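You operate a simulated robot arm through the tools that you are given. There is no shell and no other tool.

You run a simulated robot arm. Do the job below in one go: nothing can be reset, and whatever is moved stays where it is left.

TASK
Unlock the flywheel, turn it till the start gauge points to green, then lock it.
Fine: open the short lever before you turn the black handwheel and shut it after. Where these are worked on the way, their far stop is far enough and under half their travel is too little: short lever.

It is judged by the outcome, as a careful person would: the job done as asked, and still so three seconds after it is handed in. It fails if anything else is knocked over, pushed out of place, dropped, spilled or broken.

THE ROBOT
A 7-joint arm with a two-finger parallel gripper, fixed in place. Base frame: the origin is at the foot of the arm, x ahead of it, y to its left, z up. Units: mm, rad, N and s.
Its first joint turns from -2.897 to 2.897 rad. Payload 3.43 kg.
The TCP is the grasp point between the finger pads, 30 mm short of the fingertips. In the tool frame z runs along the fingers and y along their closing line. Largest opening 94 mm; finger width 28, thickness 10; the body of the gripper, 50 by 96 mm, starts 55 mm behind the TCP.
Orientation is told as [roll, pitch, yaw] about the base's x, y, z axes, in that order, counted from this pose: with the fingers straight down and closing along the base's y, the tool's x points along the base's -x, its y along +y and its z along -z.

THE INTERFACE
- The arm moves only by the tool step_arm. Its argument "series" is a list of rows, each an object of numbers (a shift or turn left out is 0, a gripper value left out holds the last): "wx", "wy", "wz": the turn, a rotation vector about the base's x, y, z in units of 8 degrees (1.0 is 8 degrees); "dx", "dy", "dz": the shift along the base's x, y, z in units of 40 mm (1.0 is 40 mm); "grip": the gripper command, from -1 (shut) to 1 (fully open), values between in proportion. In form: [{"wx": .., "wy": .., "wz": .., "dx": .., "dy": .., "dz": .., "grip": ..}, ...]. A call has 1 to 20 rows; each row shifts and turns the commanded pose from where the row before left it. A call with a number of a shift or a turn outside -1 to 1 is refused whole. Each row takes 0.2 s and may step no farther than 50 mm and 0.15 rad from the row before; otherwise, or with a gripper value out of range, the whole call is refused. A pose out of reach is approached as far as the arm can. The call stops where the force on the tool passes 90 N (or 10 N more than at its start, if that is more) or the arm is blocked; 0.2 s more then pass. Each finger travels about 45 mm/s and halts on what it meets, pressing with about 25 N; the grip force reading is that of the motor and also rises with nothing between the fingers. The clock runs only during rows and for 0.2 s after the last one: add rows that do not move to give the fingers time. The reply holds the time, the measured pose of the TCP, the force on the tool along the base axes, the opening and the grip force, in the units named above and with some noise, with the torque about the TCP (base axes, N m) and any sound that the robot's microphone picked up, and new pictures: "show" is both (left out), scene, wrist or none.
- Cameras (640 x 400 px; columns grow to the right, rows downward): "scene" is fixed at [401.5, -513.5, 1659.8]; the picture's right is [0.76, -0.65, 0.00], its down [-0.60, -0.70, -0.40] and it looks along [0.26, 0.30, -0.92] (base axes); focal length 236 px, centre (320, 200). "wrist" rides on the gripper at [76, 14, -103] in the tool frame; the picture's right is [-0.18, 0.98, 0.00], its down [-0.75, -0.14, -0.64] and it looks along [-0.63, -0.12, 0.77] (tool axes); focal length 243 px, centre (320, 200). There is no depth. A picture from a camera that has moved, and an enlarged one, comes with that camera's place and axes in the base frame and with its lens. The place of the scene camera against the robot may be out by one fixed shift of up to 18 mm in any direction.
- raise_lower(by): slides the trunk up (or, below 0, down) by that many mm; the arm rides with it, the base frame stays. It gives what a move gives, with no picture.
- enlarge(camera, box): a new picture of the part [left, top, right, bottom] of that camera's present view, enlarged. No time passes.
- job_done(): hands the job in; it is judged then, once.

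Places have to be worked out from the pictures, the camera data and where the tool is seen. Open the gripper and draw the arm clear of the work before you hand the job in, unless the task says otherwise.

The tools are called after "Call:" by a JSON object that holds its "op" and its "data". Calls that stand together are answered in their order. step_arm: Moves the arm, as the interface text tells. Its arguments: {"type":"object","properties":{"series":{"type":"array"},"show":{"type":"string","enum":["both","scene","wrist","none"]}},"required":["series"]} The other tools are called the same way: raise_lower (by) slides the trunk up or down; enlarge (camera, box) takes an enlarged picture of a part of a camera's view; job_done () hands the job in.

At the start:

```text
clock: 0.0
ee_pos: [491.3, -104.3, 1326.5]
orientation: [0.0, -0.003, -0.011]
force: [0.2, 0.5, -0.4]
ft_torque: [-0.02, -0.01, -0.01]
grip_width: 94.0
grip_force: 0.0
trunk travel left (down, up): [-375.0, 115.0]
```

scene: 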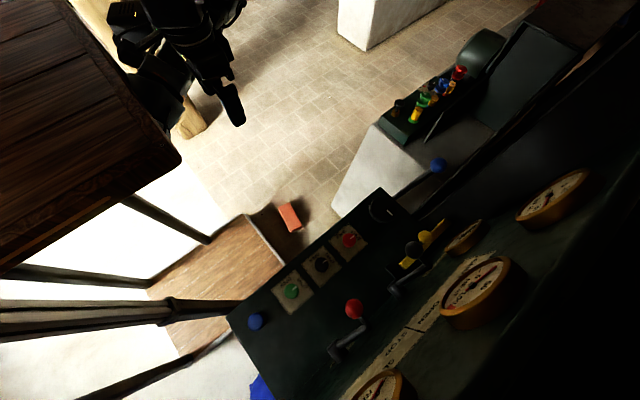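
wrist: 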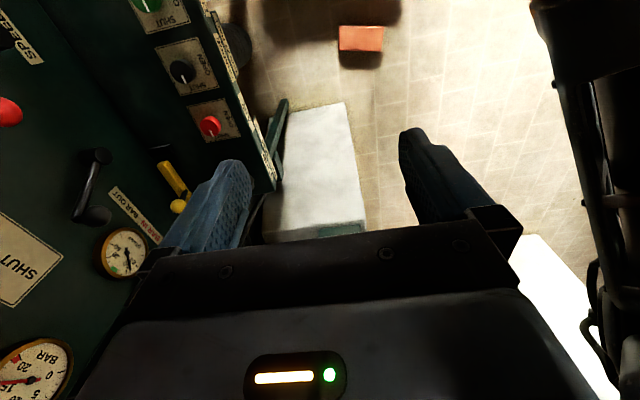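

The views show a machine panel with handles, gauges and labels. I'll enlarge parts of both views to identify the controls before moving.

Call:
{"op": "enlarge", "data": {"camera": "scene", "box": [220, 180, 420, 400]}}

Call:
{"op": "enlarge", "data": {"camera": "scene", "box": [360, 150, 600, 340]}}

Call:
{"op": "enlarge", "data": {"camera": "scene", "box": [360, 20, 580, 180]}}

Call:
{"op": "enlarge", "data": {"camera": "wrist", "box": [0, 0, 300, 200]}}

Call:
{"op": "enlarge", "data": {"camera": "wrist", "box": [0, 130, 260, 400]}}

```text
1.82 times, centred on (320, 290) of scene
camera zoom: at [401.5, -513.5, 1659.8], right [0.76, -0.65, 0.0], down [-0.6, -0.7, -0.4], along [0.26, 0.3, -0.92], focal length 429 px, centre (320, 36)
```

zoom: 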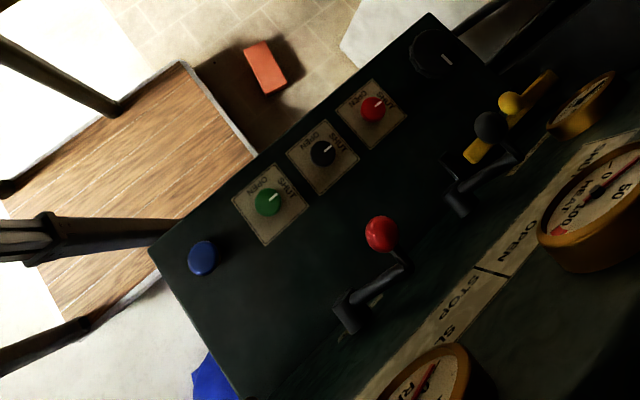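

```text
2.11 times, centred on (480, 245) of scene
camera zoom: at [401.5, -513.5, 1659.8], right [0.76, -0.65, 0.0], down [-0.6, -0.7, -0.4], along [0.26, 0.3, -0.92], focal length 496 px, centre (-17, 105)
```

zoom: 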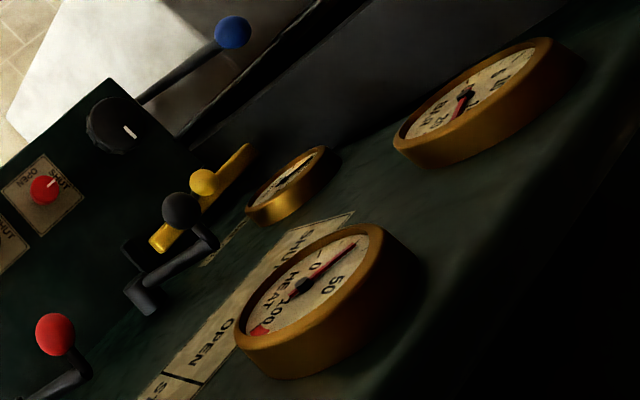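

```text
2.50 times, centred on (470, 100) of scene
camera zoom: at [401.5, -513.5, 1659.8], right [0.76, -0.65, 0.0], down [-0.6, -0.7, -0.4], along [0.26, 0.3, -0.92], focal length 589 px, centre (-55, 450)
```

zoom: 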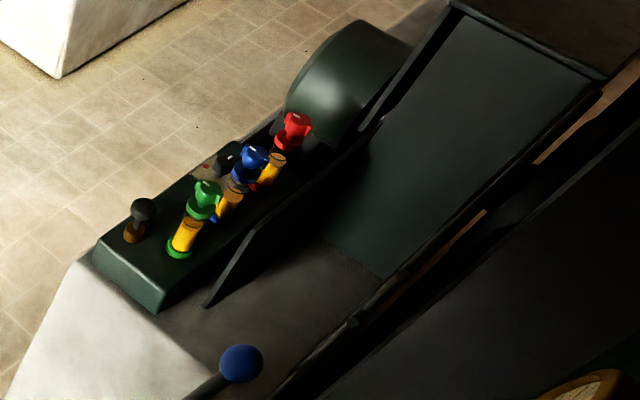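

```text
2.00 times, centred on (150, 100) of wrist
camera zoom: at [415.5, -89.2, 1429.0], right [0.2, 0.98, 0.0], down [0.75, -0.15, 0.64], along [0.63, -0.13, -0.77], focal length 485 px, centre (660, 400)
```

zoom: 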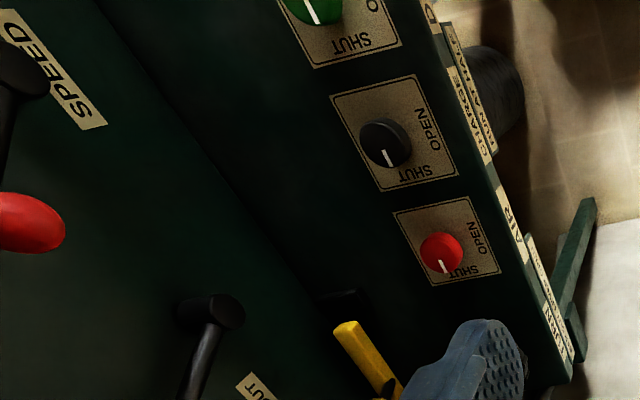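

```text
1.48 times, centred on (130, 265) of wrist
camera zoom: at [415.5, -89.2, 1429.0], right [0.2, 0.98, 0.0], down [0.75, -0.15, 0.64], along [0.63, -0.13, -0.77], focal length 359 px, centre (602, 104)
```

zoom: 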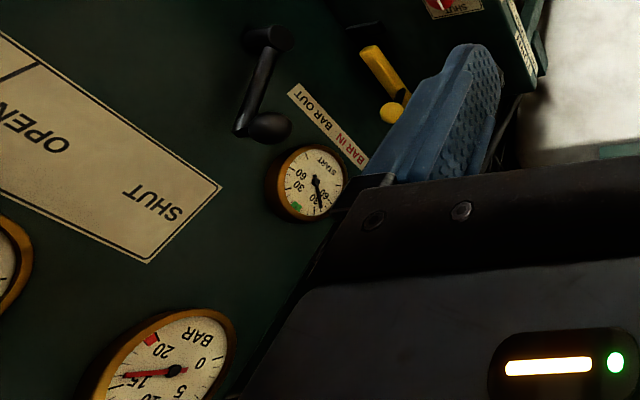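

The desk runs along x at about y = -430 and z = 830, to the robot's right. The START gauge is near (781, -639, 1063). I'll yaw the wrist camera to face the desk from a distance.

Call:
{"op": "step_arm", "data": {"series": [{"wz": -1, "dx": 0.2, "dy": 0.2}, {"wz": -1, "dx": 0.2, "dy": 0.2}, {"wz": -1, "dx": 0.2, "dy": 0.2}, {"wz": -1, "dx": 0.2, "dy": 0.2}, {"wz": -1, "dx": 0.2, "dy": 0.2}, {"wz": -1, "dx": 0.2, "dy": 0.2}, {"wz": -1, "dx": 0.2, "dy": 0.2}, {"wz": -1, "dx": 0.2, "dy": 0.2}, {"wz": -1, "dx": 0.2, "dy": 0.2}, {"wz": -1, "dx": 0.2}, {"wz": -1, "dx": 0.2}, {}, {}]}}

```text
clock: 1.0
ee_pos: [504.0, -111.5, 1325.6]
orientation: [-0.006, 0.001, -0.68]
force: [-0.5, 0.2, 1.0]
ft_torque: [-0.01, 0.0, 0.03]
grip_width: 94.0
grip_force: 0.1
trunk travel left (down, up): [-375.0, 115.0]
stopped in row 4: the arm was blocked; the commanded pose is now the measured one
camera wrist: at [454.9, -50.9, 1428.8], right [0.76, 0.65, 0.0], down [0.5, -0.58, 0.64], along [0.41, -0.49, -0.77], focal length 243 px, centre (320, 200)
```

scene: 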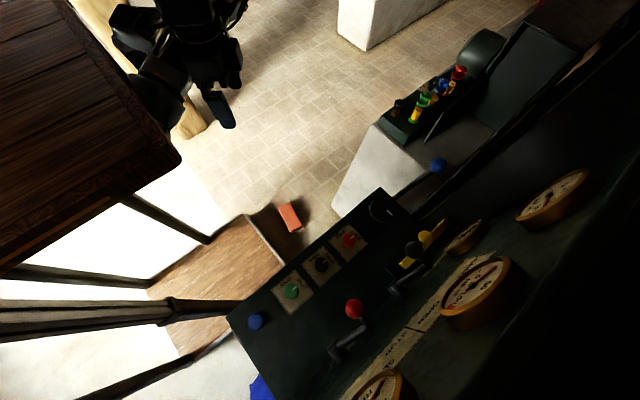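
wrist: 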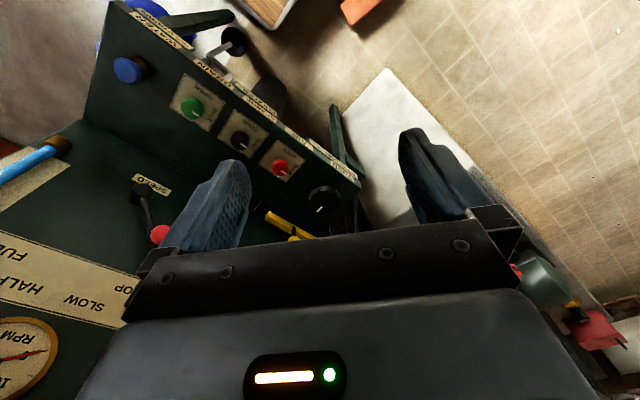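

The yaw was blocked at -0.68 without any contact force, so this is probably a joint limit. I'll try moving outward while yawing more.

Call:
{"op": "step_arm", "data": {"series": [{"dx": 0.6, "dy": -0.3}, {"dx": 0.6, "dy": -0.3}, {"dx": 0.6, "dy": -0.3}, {"wz": -0.5}, {"wz": -1}, {"wz": -1}, {"wz": -1}, {"wz": -1}, {"wz": -1}, {}]}}

Call:
{"op": "enlarge", "data": {"camera": "wrist", "box": [60, 0, 400, 210]}}

```text
clock: 3.2
ee_pos: [574.6, -148.2, 1326.6]
orientation: [-0.002, 0.002, -1.455]
force: [0.5, -0.3, -0.5]
ft_torque: [-0.02, 0.03, 0.0]
grip_width: 94.1
grip_force: 0.1
trunk travel left (down, up): [-375.0, 115.0]
camera wrist: at [581.8, -70.6, 1429.5], right [1.0, -0.07, 0.0], down [-0.05, -0.77, 0.64], along [-0.05, -0.64, -0.77], focal length 243 px, centre (320, 200)
```

scene: 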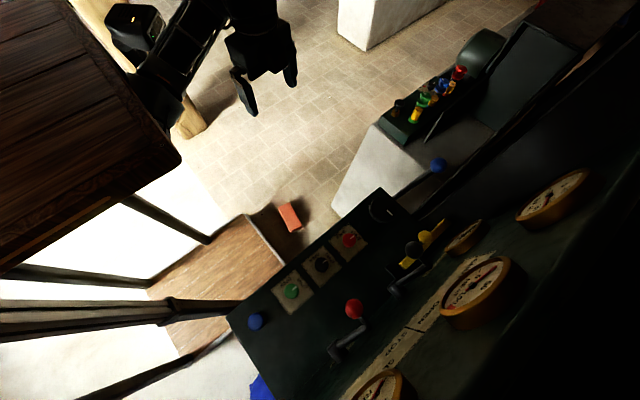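
wrist: 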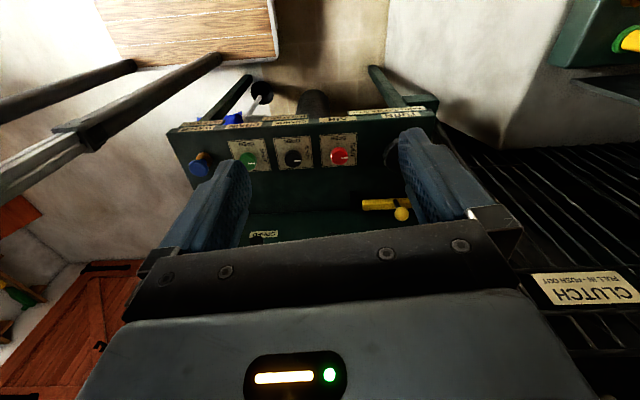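

```text
1.88 times, centred on (230, 105) of wrist
camera zoom: at [581.8, -70.6, 1429.5], right [1.0, -0.07, 0.0], down [-0.05, -0.77, 0.64], along [-0.05, -0.64, -0.77], focal length 457 px, centre (489, 379)
```

zoom: 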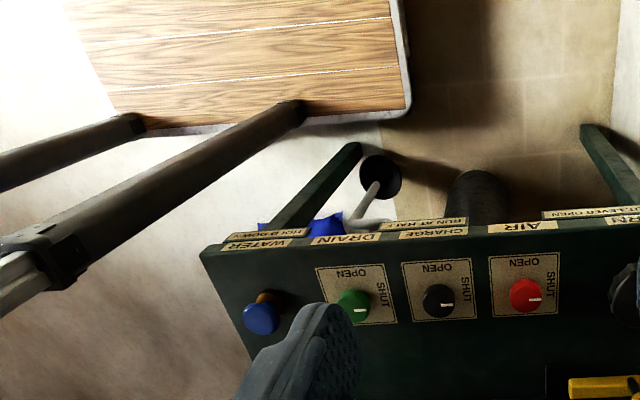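

The front-edge labels read WATER, DRAIN, CHARGE, AIR and TURN, the last with "…LEVER OPEN". I'll move along x to about 750 and tilt the camera up to see the black wheel, the yellow lever and the start gauge.

Call:
{"op": "step_arm", "data": {"series": [{"dx": 0.8}, {"dx": 0.8}, {"dx": 0.8}, {"dx": 0.8}, {"dx": 0.8}, {"wx": -1}, {"wx": -1}, {}, {}]}}

Call:
{"op": "enlarge", "data": {"camera": "wrist", "box": [170, 60, 470, 250]}}

```text
clock: 5.2
ee_pos: [696.0, -174.2, 1316.0]
orientation: [-0.038, -0.275, -1.466]
force: [0.6, 0.5, -0.9]
ft_torque: [0.04, 0.01, 0.02]
grip_width: 94.0
grip_force: 0.0
out of reach, approached as far as the arm can: row 4, 5
trunk travel left (down, up): [-375.0, 115.0]
camera wrist: at [705.1, -70.5, 1394.1], right [1.0, -0.09, 0.01], down [-0.06, -0.56, 0.83], along [-0.06, -0.83, -0.56], focal length 243 px, centre (320, 200)
```

scene: 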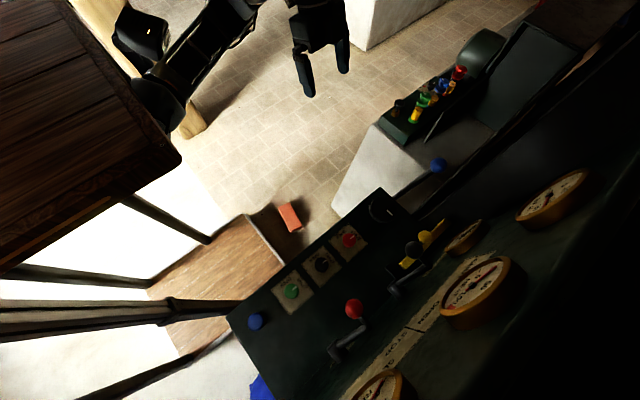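
wrist: 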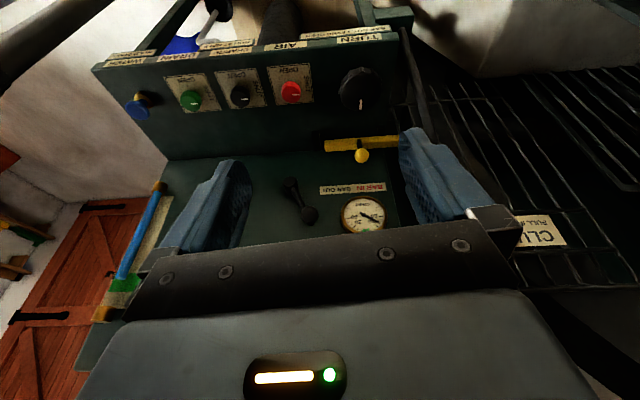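

```text
2.11 times, centred on (320, 155) of wrist
camera zoom: at [705.1, -70.5, 1394.1], right [1.0, -0.09, 0.01], down [-0.06, -0.56, 0.83], along [-0.06, -0.83, -0.56], focal length 511 px, centre (320, 295)
```

zoom: 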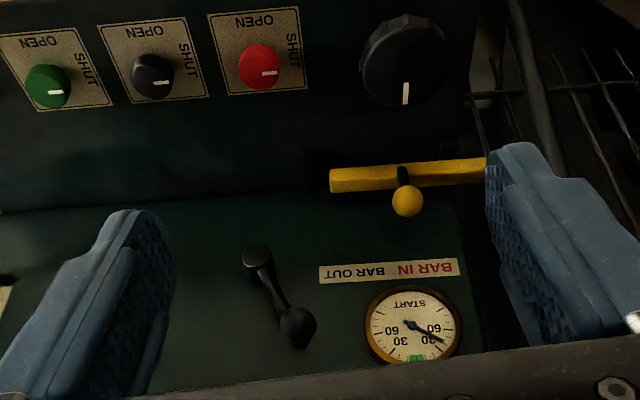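

I can see the black handwheel, a yellow locking bar with BAR IN and BAR OUT positions, a short black lever and the START gauge. I'll enlarge the labels to read them.

Call:
{"op": "enlarge", "data": {"camera": "wrist", "box": [240, 15, 400, 115]}}

Call:
{"op": "enlarge", "data": {"camera": "wrist", "box": [100, 30, 260, 130]}}

Call:
{"op": "enlarge", "data": {"camera": "wrist", "box": [270, 120, 420, 240]}}

Call:
{"op": "enlarge", "data": {"camera": "wrist", "box": [335, 180, 395, 235]}}

Call:
{"op": "enlarge", "data": {"camera": "scene", "box": [340, 230, 500, 400]}}

```text
4.00 times, centred on (320, 65) of wrist
camera zoom: at [705.1, -70.5, 1394.1], right [1.0, -0.09, 0.01], down [-0.06, -0.56, 0.83], along [-0.06, -0.83, -0.56], focal length 970 px, centre (320, 740)
```

zoom: 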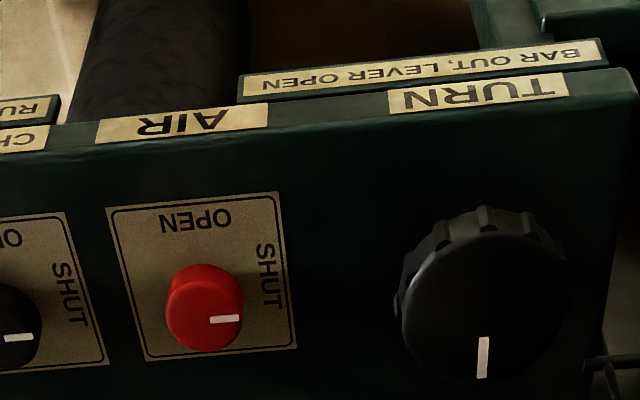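

```text
4.00 times, centred on (180, 80) of wrist
camera zoom: at [705.1, -70.5, 1394.1], right [1.0, -0.09, 0.01], down [-0.06, -0.56, 0.83], along [-0.06, -0.83, -0.56], focal length 970 px, centre (880, 680)
```

zoom: 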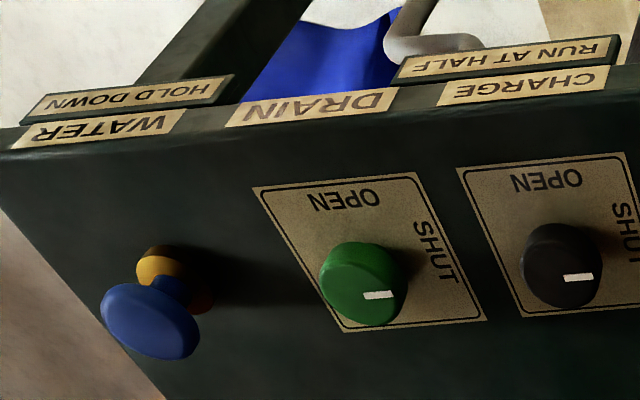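

```text
3.33 times, centred on (345, 180) of wrist
camera zoom: at [705.1, -70.5, 1394.1], right [1.0, -0.09, 0.01], down [-0.06, -0.56, 0.83], along [-0.06, -0.83, -0.56], focal length 809 px, centre (237, 267)
```

zoom: 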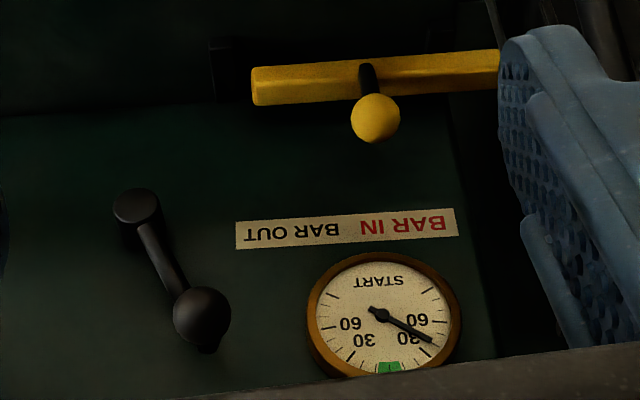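

```text
7.27 times, centred on (365, 208) of wrist
camera zoom: at [705.1, -70.5, 1394.1], right [1.0, -0.09, 0.01], down [-0.06, -0.56, 0.83], along [-0.06, -0.83, -0.56], focal length 1764 px, centre (-7, 146)
```

zoom: 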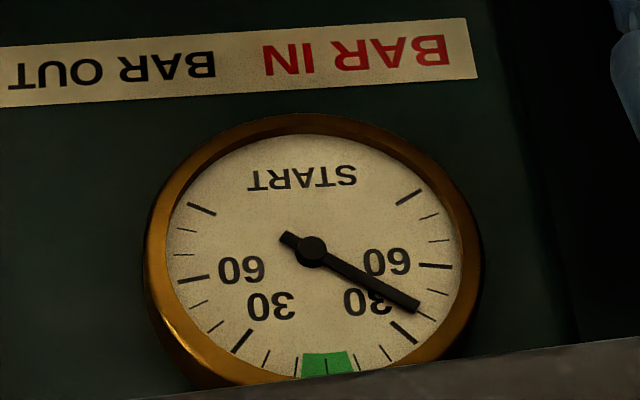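

```text
2.35 times, centred on (420, 315) of scene
camera zoom: at [401.5, -513.5, 1659.8], right [0.76, -0.65, 0.0], down [-0.6, -0.7, -0.4], along [0.26, 0.3, -0.92], focal length 555 px, centre (85, -71)
```

zoom: 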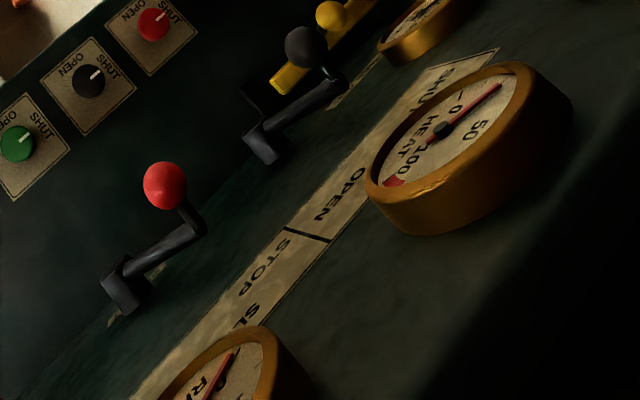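

The sign says TURN needs "BAR OUT, LEVER OPEN". So the sequence is:
1. Slide the yellow bar out.
2. Open the black short lever (SHUT to OPEN).
3. Turn the black wheel until START reads green.
4. Shut the lever.
5. Slide the bar back in.

The wheel is near (787, -419, 842) and the bar knob near (787, -587, 905). I'll move in for a closer look.

Call:
{"op": "step_arm", "data": {"series": [{"dz": -0.9, "wz": -0.75}, {"dz": -0.9}, {"dz": -0.9}, {"dz": -0.9, "dx": 0.4}, {"dx": 0.9}, {"dx": 0.9}, {}, {}]}}

Call:
{"op": "enlarge", "data": {"camera": "wrist", "box": [160, 0, 480, 230]}}

```text
clock: 7.0
ee_pos: [677.7, -178.3, 1209.6]
orientation: [-0.04, -0.274, -1.533]
force: [-1.3, -0.2, 0.2]
ft_torque: [0.03, 0.02, -0.02]
grip_width: 94.2
grip_force: 0.1
out of reach, approached as far as the arm can: row 1, 2, 3, 4, 5, 6
trunk travel left (down, up): [-375.0, 115.0]
camera wrist: at [693.7, -75.6, 1287.8], right [0.99, -0.15, 0.01], down [-0.09, -0.56, 0.83], along [-0.12, -0.82, -0.56], focal length 243 px, centre (320, 200)
```

scene: 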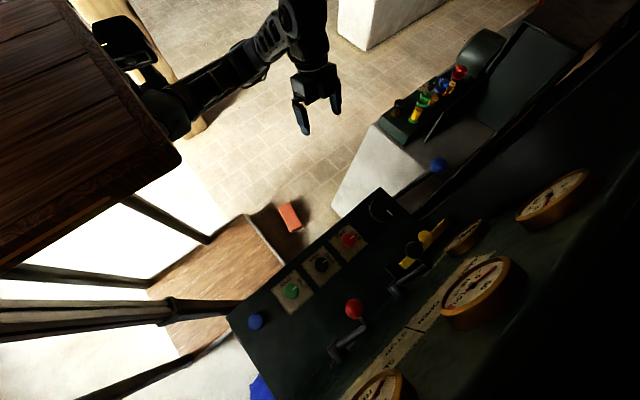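
wrist: 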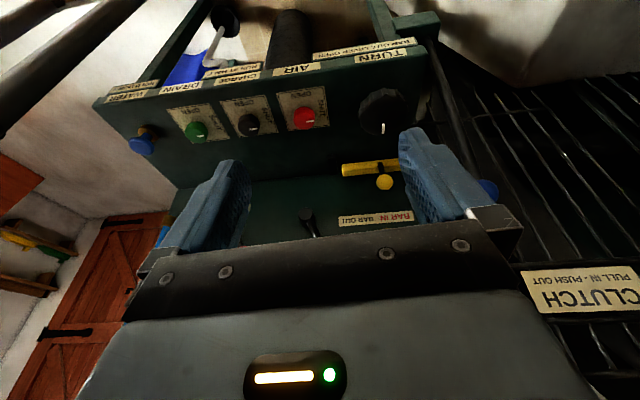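

```text
1.74 times, centred on (320, 115) of wrist
camera zoom: at [693.7, -75.6, 1287.8], right [0.99, -0.15, 0.01], down [-0.09, -0.56, 0.83], along [-0.12, -0.82, -0.56], focal length 422 px, centre (320, 348)
```

zoom: 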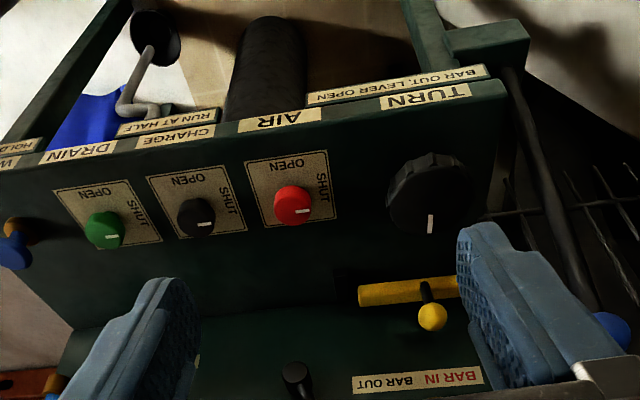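

The arm only got partway, with every row flagged out of reach, possibly because of the yaw request. I'll test small pure translations to learn what limits it.

Call:
{"op": "step_arm", "data": {"series": [{"dz": -0.8}, {"dz": -0.8}, {}], "show": "none"}}

Call:
{"op": "step_arm", "data": {"series": [{"dy": -0.8}, {"dy": -0.8}, {}], "show": "scene"}}

```text
clock: 7.8
ee_pos: [665.9, -168.2, 1186.4]
orientation: [-0.042, -0.274, -1.534]
force: [-0.2, 0.4, -0.1]
ft_torque: [-0.01, 0.0, -0.02]
grip_width: 93.8
grip_force: 0.1
out of reach, approached as far as the arm can: row 1, 2
trunk travel left (down, up): [-375.0, 115.0]
```

```text
clock: 8.6
ee_pos: [666.6, -233.3, 1184.9]
orientation: [-0.038, -0.274, -1.541]
force: [-0.6, 0.3, 0.0]
ft_torque: [0.04, -0.04, 0.01]
grip_width: 94.1
grip_force: 0.0
trunk travel left (down, up): [-375.0, 115.0]
```

scene: 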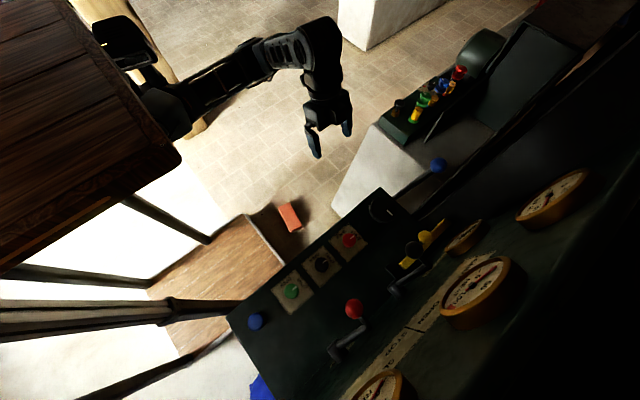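

Moving in -y worked without any limit, so the limit depends on yaw relative to the arm direction. I'll continue toward the desk in x and z.

Call:
{"op": "step_arm", "data": {"series": [{"dx": 0.8}, {"dx": 0.8}, {"dx": 0.8}, {"dx": 0.6}, {"dz": -0.7}, {"dz": -0.7}, {}]}}

Call:
{"op": "enlarge", "data": {"camera": "wrist", "box": [160, 0, 480, 230]}}

```text
clock: 10.2
ee_pos: [684.8, -232.8, 1175.0]
orientation: [-0.04, -0.273, -1.535]
force: [0.3, -0.1, -0.2]
ft_torque: [-0.02, 0.0, 0.0]
grip_width: 93.9
grip_force: 0.0
out of reach, approached as far as the arm can: row 1, 2, 3, 4, 5, 6
trunk travel left (down, up): [-375.0, 115.0]
camera wrist: at [701.0, -131.3, 1253.7], right [0.99, -0.15, 0.01], down [-0.1, -0.55, 0.83], along [-0.12, -0.82, -0.56], focal length 243 px, centre (320, 200)
```

scene: 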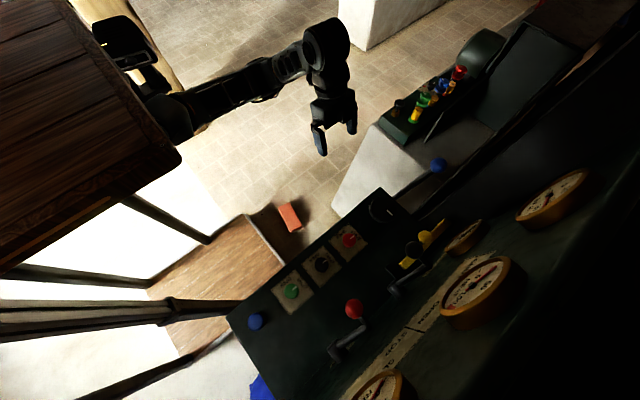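
wrist: 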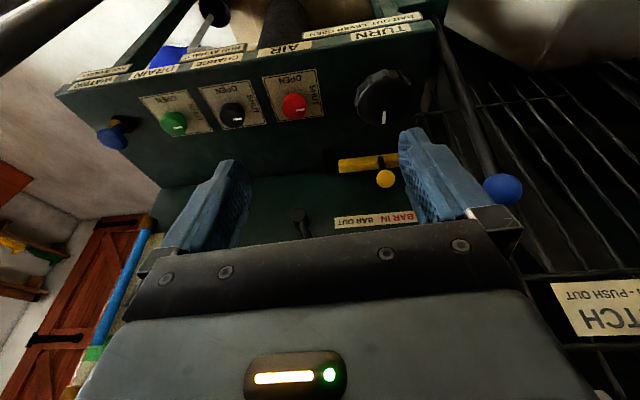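

```text
1.74 times, centred on (320, 115) of wrist
camera zoom: at [701.0, -131.3, 1253.7], right [0.99, -0.15, 0.01], down [-0.1, -0.55, 0.83], along [-0.12, -0.82, -0.56], focal length 422 px, centre (320, 348)
```

zoom: 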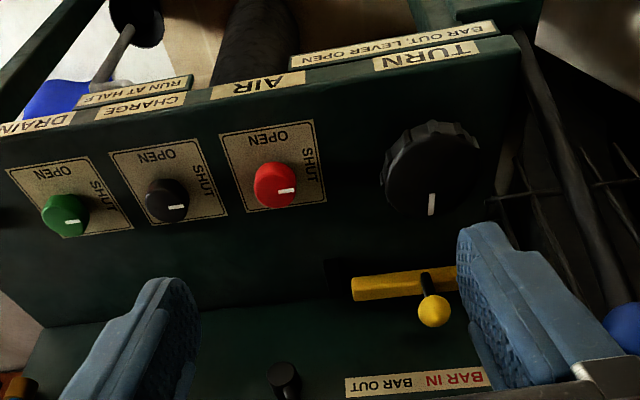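

Extending in x is still limited. I'll lower the trunk to see whether that gives more reach, starting with 120 mm since the arm is well clear of the desk.

Call:
{"op": "raise_lower", "data": {"by": -120}}

Call:
{"op": "step_arm", "data": {"series": [{"dx": 0.8}, {"dx": 0.8}, {"dx": 0.8}, {}]}}

```text
clock: 11.7
ee_pos: [686.3, -234.3, 1056.5]
orientation: [-0.04, -0.272, -1.536]
force: [0.4, 0.4, 0.0]
ft_torque: [0.04, -0.01, 0.01]
grip_width: 93.9
grip_force: 0.0
trunk travel left (down, up): [-255.0, 235.0]
```

```text
clock: 12.7
ee_pos: [688.7, -237.1, 1063.7]
orientation: [-0.039, -0.274, -1.536]
force: [-0.7, 0.0, -0.5]
ft_torque: [0.0, 0.0, 0.0]
grip_width: 94.0
grip_force: 0.1
out of reach, approached as far as the arm can: row 1, 2, 3
trunk travel left (down, up): [-255.0, 235.0]
camera wrist: at [704.3, -135.5, 1141.2], right [0.99, -0.15, 0.01], down [-0.1, -0.55, 0.83], along [-0.12, -0.82, -0.56], focal length 243 px, centre (320, 200)
```

scene: 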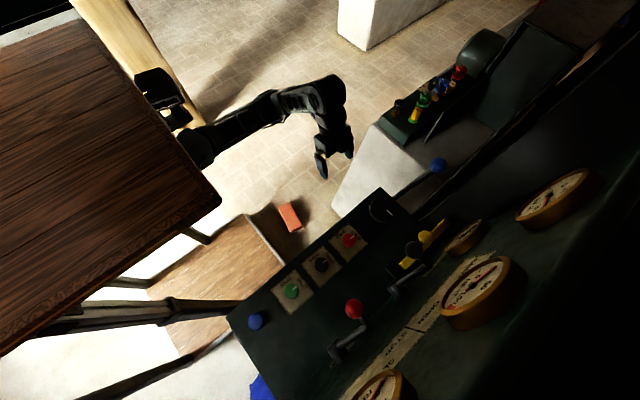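
wrist: 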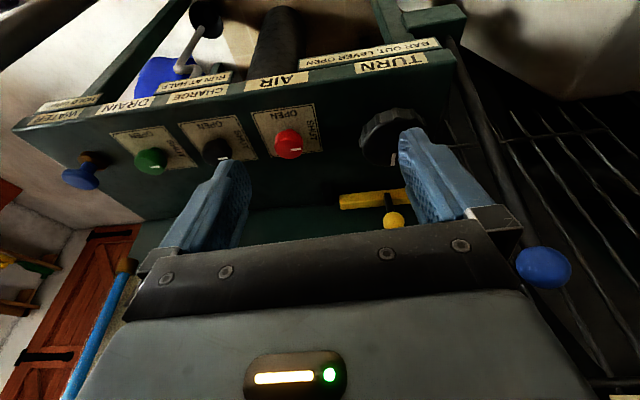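

Lowering the trunk didn't help, so the limit is in the wrist orientation. I'll yaw back by 48° and try extending again.

Call:
{"op": "step_arm", "data": {"series": [{"wz": 1}, {"wz": 1}, {"wz": 1}, {"wz": 1}, {"wz": 1}, {"wz": 1}, {"dx": 0.8}, {"dx": 0.8}, {"dx": 0.8}, {}]}}

```text
clock: 14.9
ee_pos: [786.7, -236.6, 1063.5]
orientation: [-0.039, -0.274, -0.699]
force: [0.8, 0.9, -0.1]
ft_torque: [0.02, 0.01, -0.01]
grip_width: 94.0
grip_force: 0.1
trunk travel left (down, up): [-255.0, 235.0]
camera wrist: at [721.8, -157.0, 1141.9], right [0.77, 0.63, 0.01], down [0.35, -0.44, 0.83], along [0.53, -0.64, -0.56], focal length 243 px, centre (320, 200)
```

scene: 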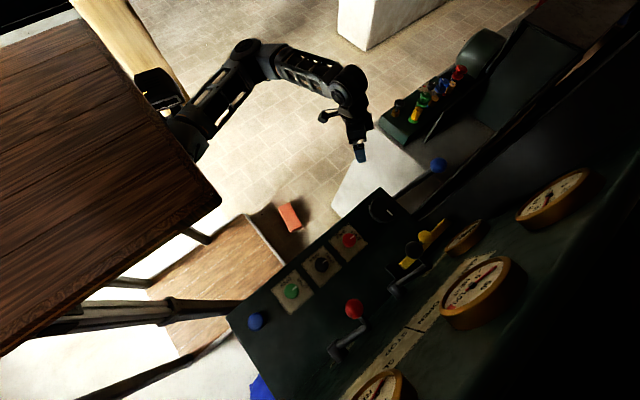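
wrist: 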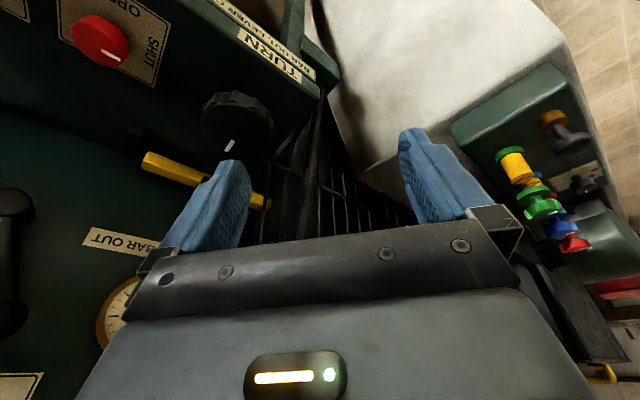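

Now x extends freely, so yaw relative to the arm direction is what matters. Triangulation puts the bar ball at about (789, -584, 900). I'll enlarge the wheel and bar in this closer view.

Call:
{"op": "enlarge", "data": {"camera": "wrist", "box": [130, 70, 330, 220]}}

Call:
{"op": "enlarge", "data": {"camera": "wrist", "box": [0, 130, 240, 330]}}

```text
2.67 times, centred on (230, 145) of wrist
camera zoom: at [721.8, -157.0, 1141.9], right [0.77, 0.63, 0.01], down [0.35, -0.44, 0.83], along [0.53, -0.64, -0.56], focal length 647 px, centre (560, 347)
```

zoom: 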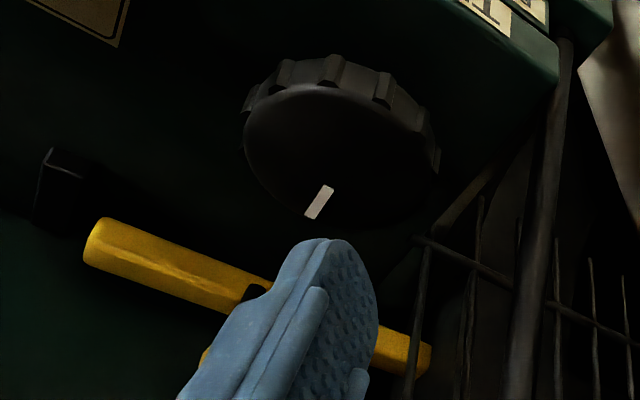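

```text
2.00 times, centred on (120, 230) of wrist
camera zoom: at [721.8, -157.0, 1141.9], right [0.77, 0.63, 0.01], down [0.35, -0.44, 0.83], along [0.53, -0.64, -0.56], focal length 485 px, centre (720, 140)
```

zoom: 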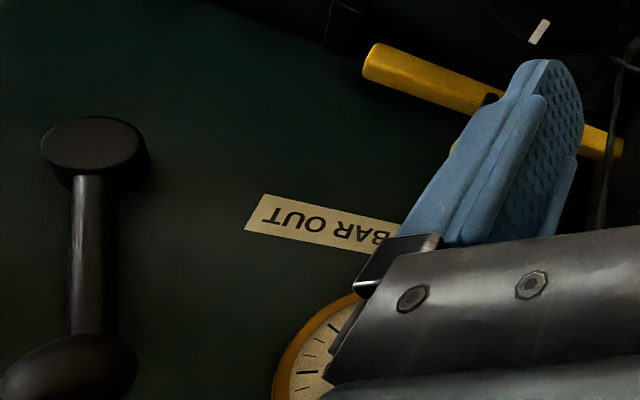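

The wheel face centre is near (786, -428, 838) and it looks about 105 mm across, wider than the gripper. I need the desk's slope, so I'll enlarge the plates in this view.

Call:
{"op": "enlarge", "data": {"camera": "wrist", "box": [0, 0, 340, 130]}}

```text
1.88 times, centred on (170, 65) of wrist
camera zoom: at [721.8, -157.0, 1141.9], right [0.77, 0.63, 0.01], down [0.35, -0.44, 0.83], along [0.53, -0.64, -0.56], focal length 457 px, centre (602, 454)
```

zoom: 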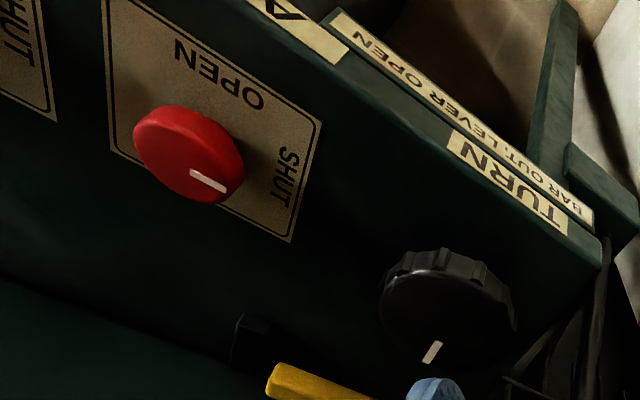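

The desk surface is horizontal at z ≈ 792. The main positions are:
- **Wheel:** vertical axis near (786, -428), top at about 838.
- **Bar ball:** about (789, -584, 900). BAR OUT lies toward -x.
- **Short lever:** hub about (587, -587, 978), knob about (640, -573, 1095). SHUT is now at +x and OPEN is toward -x.
- **Blue-knob lever:** (926, -457, 1045), to be avoided.

I'll advance over the desk toward the bar ball while yawing back.

Call:
{"op": "step_arm", "data": {"series": [{"dy": -0.9}, {"dy": -0.9, "wz": -0.8}, {"dy": -0.9, "wz": -0.9}, {"dy": -0.9, "wz": -0.9}, {"dy": -0.9, "wz": -0.9}, {"wz": -0.8}, {}]}}

```text
clock: 16.5
ee_pos: [786.2, -416.6, 1064.9]
orientation: [-0.04, -0.273, -1.302]
force: [-0.1, 0.3, 0.6]
ft_torque: [0.01, 0.0, -0.02]
grip_width: 94.2
grip_force: 0.1
trunk travel left (down, up): [-255.0, 235.0]
camera wrist: at [777.8, -315.1, 1142.7], right [1.0, 0.08, 0.01], down [0.04, -0.56, 0.83], along [0.07, -0.82, -0.56], focal length 243 px, centre (320, 200)
```

scene: 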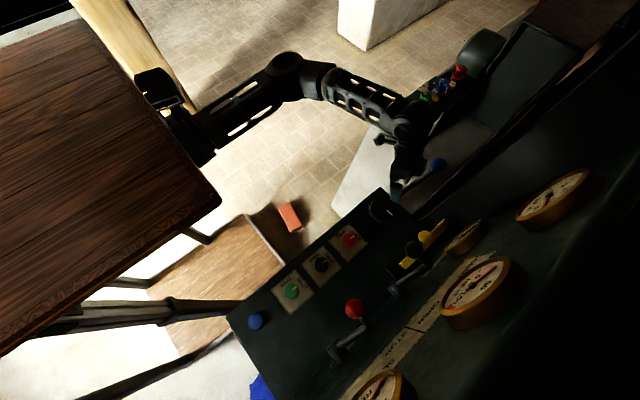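
wrist: 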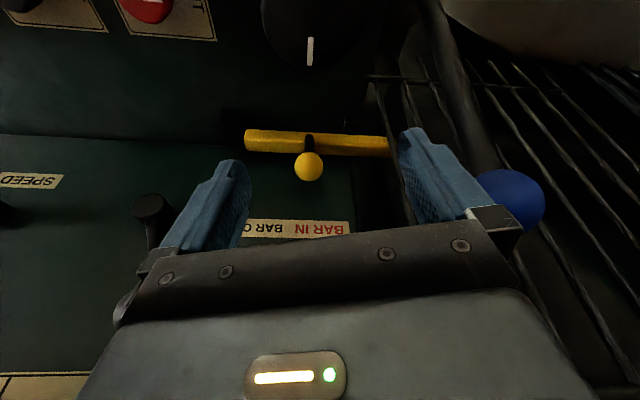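

The reach is fine here and the predicted ball pixel matches the view. I'll tilt 8° more and move to a pre-grasp about 90 mm short of the ball.

Call:
{"op": "step_arm", "data": {"series": [{"wx": -1, "dy": -0.5}, {"dy": -0.9}, {"dy": -0.9, "dz": -0.2}, {"dy": -0.8, "dz": -0.5}, {"dz": -0.7}, {"dz": -0.6}, {}]}}

```text
clock: 18.1
ee_pos: [783.8, -540.6, 984.3]
orientation: [-0.081, -0.407, -1.285]
force: [0.1, -0.3, 0.3]
ft_torque: [0.02, 0.0, 0.0]
grip_width: 93.9
grip_force: 0.0
trunk travel left (down, up): [-255.0, 235.0]
camera wrist: at [776.1, -427.8, 1046.5], right [1.0, 0.08, 0.0], down [0.04, -0.44, 0.9], along [0.08, -0.89, -0.44], focal length 243 px, centre (320, 200)
```

scene: 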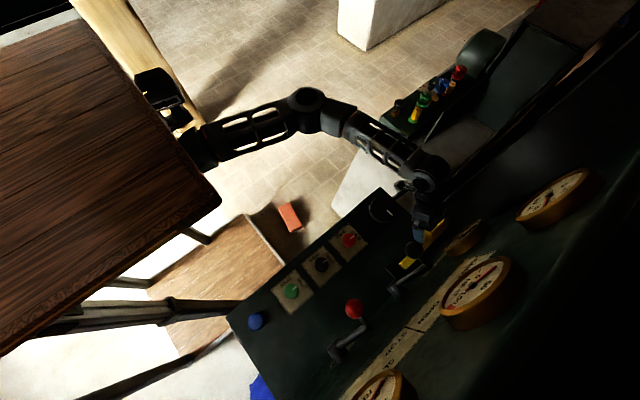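
wrist: 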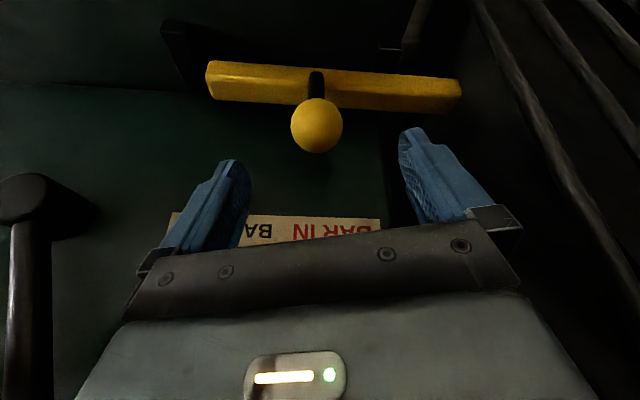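

The ball sits where I predicted, at about (787, -582, 900), and is 43 mm across. I'll descend onto it along the tool axis and close the gripper.

Call:
{"op": "step_arm", "data": {"series": [{"dx": 0.05, "dy": -0.35, "dz": -0.7}, {"dx": 0.05, "dy": -0.4, "dz": -0.7}, {"dy": -0.33, "dz": -0.65}, {}, {"grip": -1}, {"grip": -1}, {"grip": -1}, {"grip": -1}, {"grip": -1}]}}

```text
clock: 20.1
ee_pos: [785.4, -550.1, 966.4]
orientation: [-0.081, -0.407, -1.286]
force: [-0.5, 0.4, 0.5]
ft_torque: [0.0, 0.04, 0.02]
grip_width: 0.0
grip_force: 10.9
out of reach, approached as far as the arm can: row 1, 2, 3
trunk travel left (down, up): [-255.0, 235.0]
camera wrist: at [777.0, -437.0, 1028.7], right [1.0, 0.08, 0.0], down [0.04, -0.44, 0.9], along [0.08, -0.89, -0.44], focal length 243 px, centre (320, 200)
```

scene: 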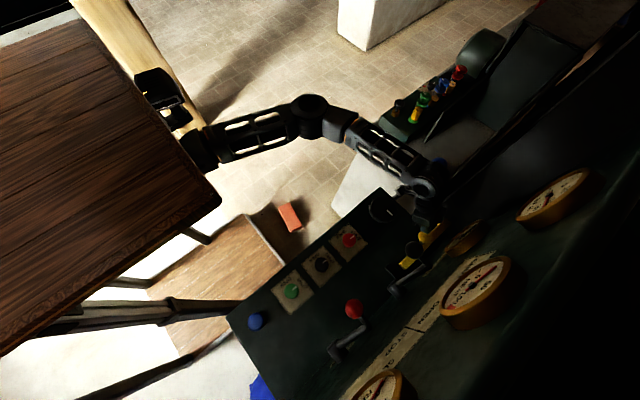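
wrist: 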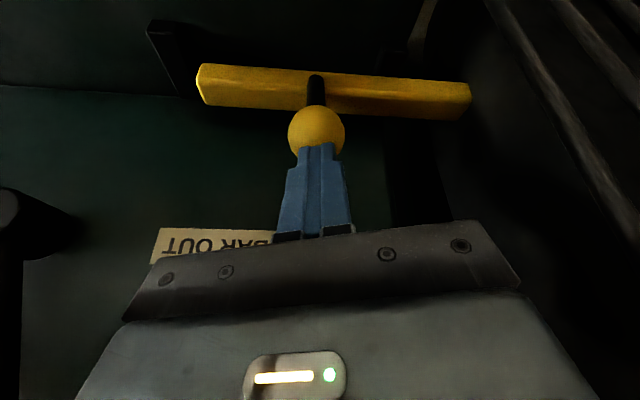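

The arm stopped at (785, -550, 966), out of reach, with the fingers closed just above the ball. I'll open the gripper first and then lower the trunk to carry it down.

Call:
{"op": "step_arm", "data": {"series": [{"dz": 0.3, "dy": 0.1}, {"grip": 1}, {"grip": 1}, {"grip": 1}, {"grip": 1}, {"grip": 1}, {"grip": 1}], "show": "wrist"}}

Call:
{"op": "raise_lower", "data": {"by": -75}}

```text
clock: 21.7
ee_pos: [786.3, -546.4, 978.4]
orientation: [-0.079, -0.408, -1.286]
force: [-0.1, 0.4, -0.3]
ft_torque: [0.0, -0.04, -0.03]
grip_width: 94.0
grip_force: 0.0
trunk travel left (down, up): [-255.0, 235.0]
camera wrist: at [776.7, -434.0, 1040.8], right [1.0, 0.08, 0.0], down [0.04, -0.44, 0.9], along [0.08, -0.89, -0.44], focal length 243 px, centre (320, 200)
```

wrist: 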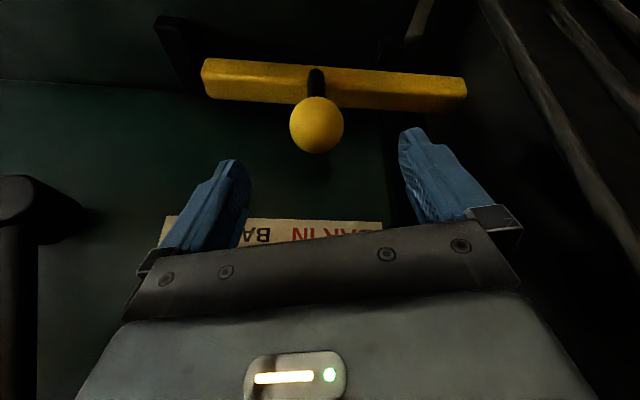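

```text
clock: 22.8
ee_pos: [785.4, -546.3, 903.5]
orientation: [-0.081, -0.407, -1.286]
force: [0.1, -1.1, -0.3]
ft_torque: [-0.03, -0.03, 0.0]
grip_width: 94.0
grip_force: 0.1
trunk travel left (down, up): [-180.0, 310.0]
```

The TCP is now at ball height and 38 mm short in y. I'll move forward in -y to put the ball between the fingers.

Call:
{"op": "step_arm", "data": {"series": [{"dy": -0.45}, {"dy": -0.45}, {}, {}]}}

```text
clock: 23.8
ee_pos: [785.5, -547.2, 903.8]
orientation: [-0.08, -0.408, -1.284]
force: [-0.1, 0.1, 0.2]
ft_torque: [0.01, -0.01, 0.01]
grip_width: 93.8
grip_force: 0.0
out of reach, approached as far as the arm can: row 1, 2
trunk travel left (down, up): [-180.0, 310.0]
camera wrist: at [776.7, -434.0, 965.8], right [1.0, 0.08, 0.0], down [0.04, -0.44, 0.9], along [0.08, -0.89, -0.44], focal length 243 px, centre (320, 200)
```

scene: 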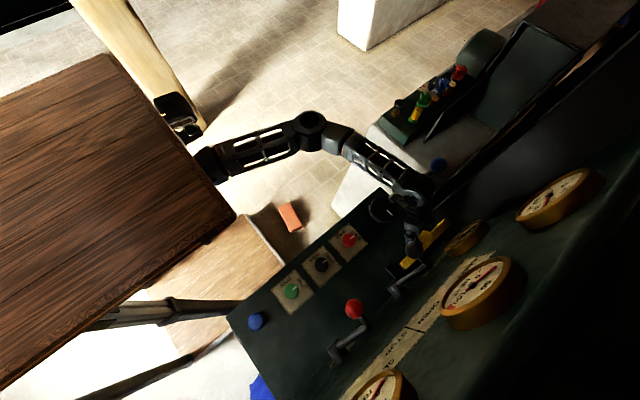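
wrist: 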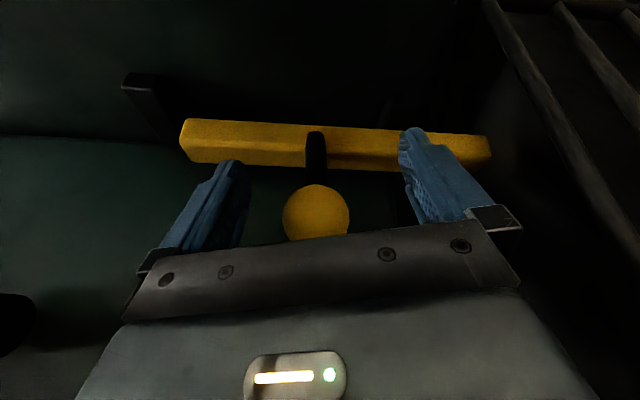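

The ball is still 31 mm off the finger plane, and the arm stalls in -y. I'll tilt further so the wrist stays back, then advance again.

Call:
{"op": "step_arm", "data": {"series": [{"wx": -0.8, "dz": 0.1}, {"wx": -0.8, "dz": 0.1}, {"dy": -0.4}, {"dy": -0.4}, {}]}}

```text
clock: 25.0
ee_pos: [784.3, -580.3, 911.8]
orientation: [-0.154, -0.621, -1.246]
force: [0.4, 0.7, 0.3]
ft_torque: [0.02, -0.01, 0.02]
grip_width: 94.0
grip_force: 0.0
trunk travel left (down, up): [-180.0, 310.0]
camera wrist: at [776.3, -456.2, 947.7], right [1.0, 0.08, -0.02], down [0.04, -0.23, 0.97], along [0.08, -0.97, -0.23], focal length 243 px, centre (320, 200)
```

scene: 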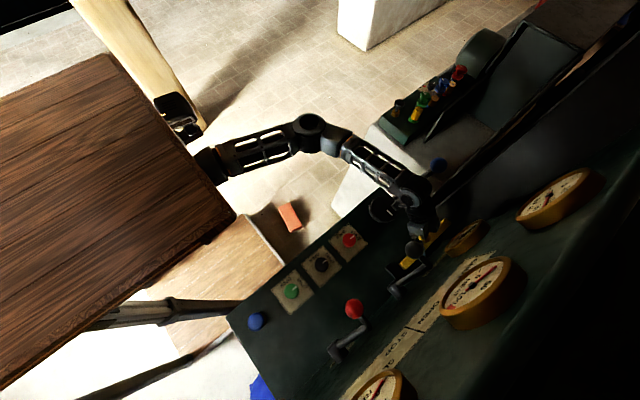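
wrist: 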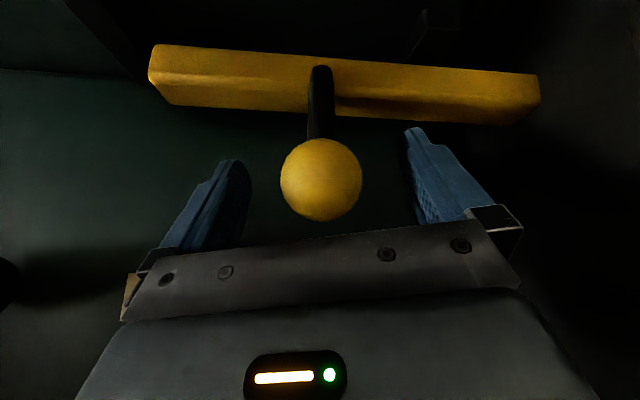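

The ball is now between the fingers. I'll close on it.

Call:
{"op": "step_arm", "data": {"series": [{"dx": 0.07, "dz": -0.1}, {"grip": -1}, {"grip": -1}, {"grip": -1}, {"grip": -1}, {"grip": -1}], "show": "wrist"}}

```text
clock: 26.4
ee_pos: [786.4, -578.5, 907.3]
orientation: [-0.157, -0.618, -1.246]
force: [-12.0, 1.6, 1.2]
ft_torque: [0.28, 0.23, 0.0]
grip_width: 43.0
grip_force: 45.3
trunk travel left (down, up): [-180.0, 310.0]
camera wrist: at [777.4, -455.8, 943.5], right [1.0, 0.08, -0.02], down [0.04, -0.23, 0.97], along [0.08, -0.97, -0.23], focal length 243 px, centre (320, 200)
```

wrist: 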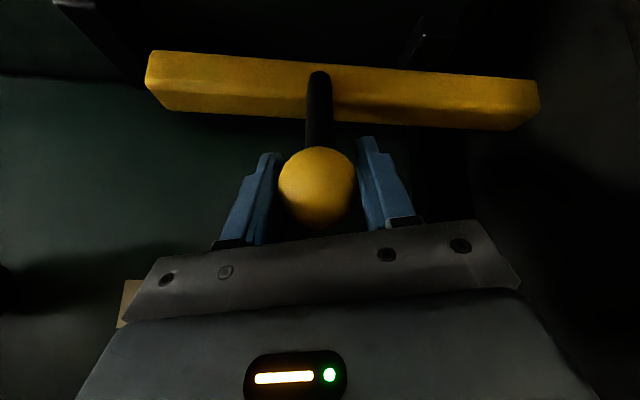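

The ball is gripped, with an opening of 43 mm. I'll slide it in -x in small steps and watch the force.

Call:
{"op": "step_arm", "data": {"series": [{"dx": -0.25}, {"dx": -0.25}, {"dx": -0.25}, {"dx": -0.25}, {}], "show": "wrist"}}

```text
clock: 27.6
ee_pos: [748.8, -578.8, 907.1]
orientation: [-0.157, -0.618, -1.246]
force: [0.3, -2.0, -14.2]
ft_torque: [-0.43, -0.3, 0.05]
grip_width: 41.6
grip_force: 45.5
trunk travel left (down, up): [-180.0, 310.0]
camera wrist: at [740.0, -454.4, 942.8], right [1.0, 0.08, -0.02], down [0.04, -0.23, 0.97], along [0.08, -0.97, -0.24], focal length 243 px, centre (320, 200)
```

wrist: 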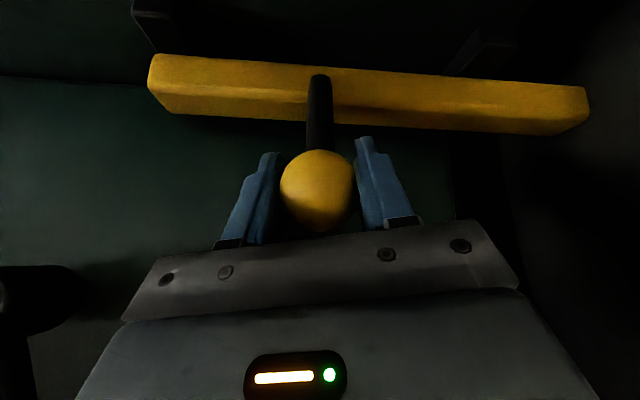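

The bar slides with the gripper, about 38 mm so far. I'll continue toward the BAR OUT stop.

Call:
{"op": "step_arm", "data": {"series": [{"dx": -0.25}, {"dx": -0.25}, {"dx": -0.25}, {"dx": -0.25}, {}], "show": "wrist"}}

```text
clock: 28.8
ee_pos: [716.8, -577.9, 907.6]
orientation: [-0.151, -0.619, -1.243]
force: [38.4, 2.7, -19.8]
ft_torque: [-0.14, -0.35, -0.38]
grip_width: 41.8
grip_force: 44.7
trunk travel left (down, up): [-180.0, 310.0]
camera wrist: at [705.5, -454.2, 942.9], right [1.0, 0.09, -0.01], down [0.03, -0.23, 0.97], along [0.08, -0.97, -0.24], focal length 243 px, centre (320, 200)
```

wrist: 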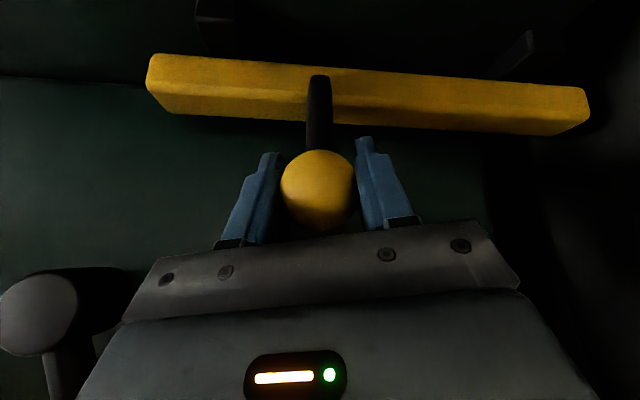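

A force of 38 N at x ≈ 717 means the bar has hit its out-stop after about 70 mm of travel. I'll open the gripper and back away along the tool axis.

Call:
{"op": "step_arm", "data": {"series": [{"grip": 1}, {"grip": 1}, {"grip": 1}, {"grip": 1}, {"dy": 0.5, "dz": 0.7}, {"dy": 0.5, "dz": 0.7}, {"dy": 0.5, "dz": 0.7}, {"dy": 0.5, "dz": 0.7}, {}]}}

```text
clock: 30.8
ee_pos: [710.0, -501.3, 1020.5]
orientation: [-0.157, -0.618, -1.246]
force: [0.2, 0.4, -0.9]
ft_torque: [-0.01, 0.01, 0.02]
grip_width: 93.9
grip_force: 0.0
trunk travel left (down, up): [-180.0, 310.0]
camera wrist: at [700.4, -377.1, 1055.9], right [1.0, 0.08, -0.02], down [0.04, -0.23, 0.97], along [0.08, -0.97, -0.23], focal length 243 px, centre (320, 200)
```

scene: 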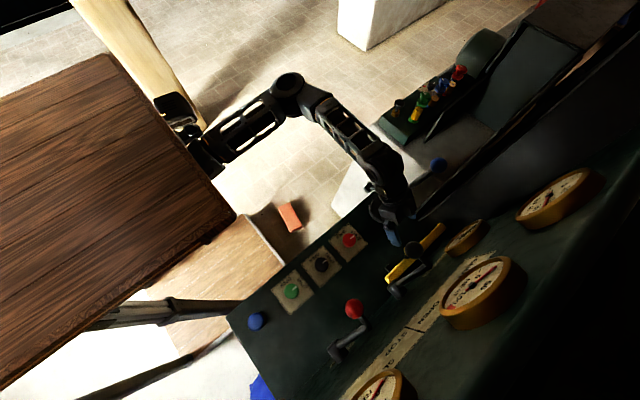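
wrist: 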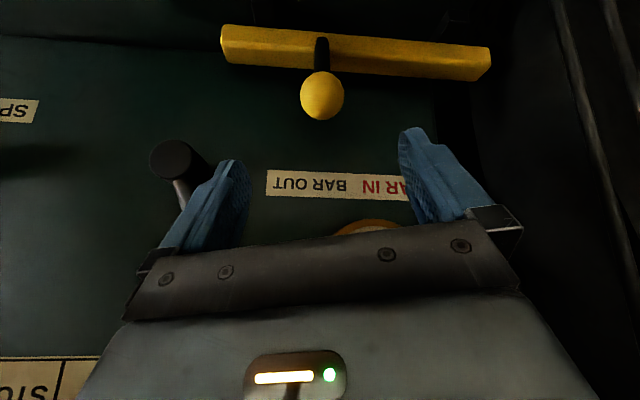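

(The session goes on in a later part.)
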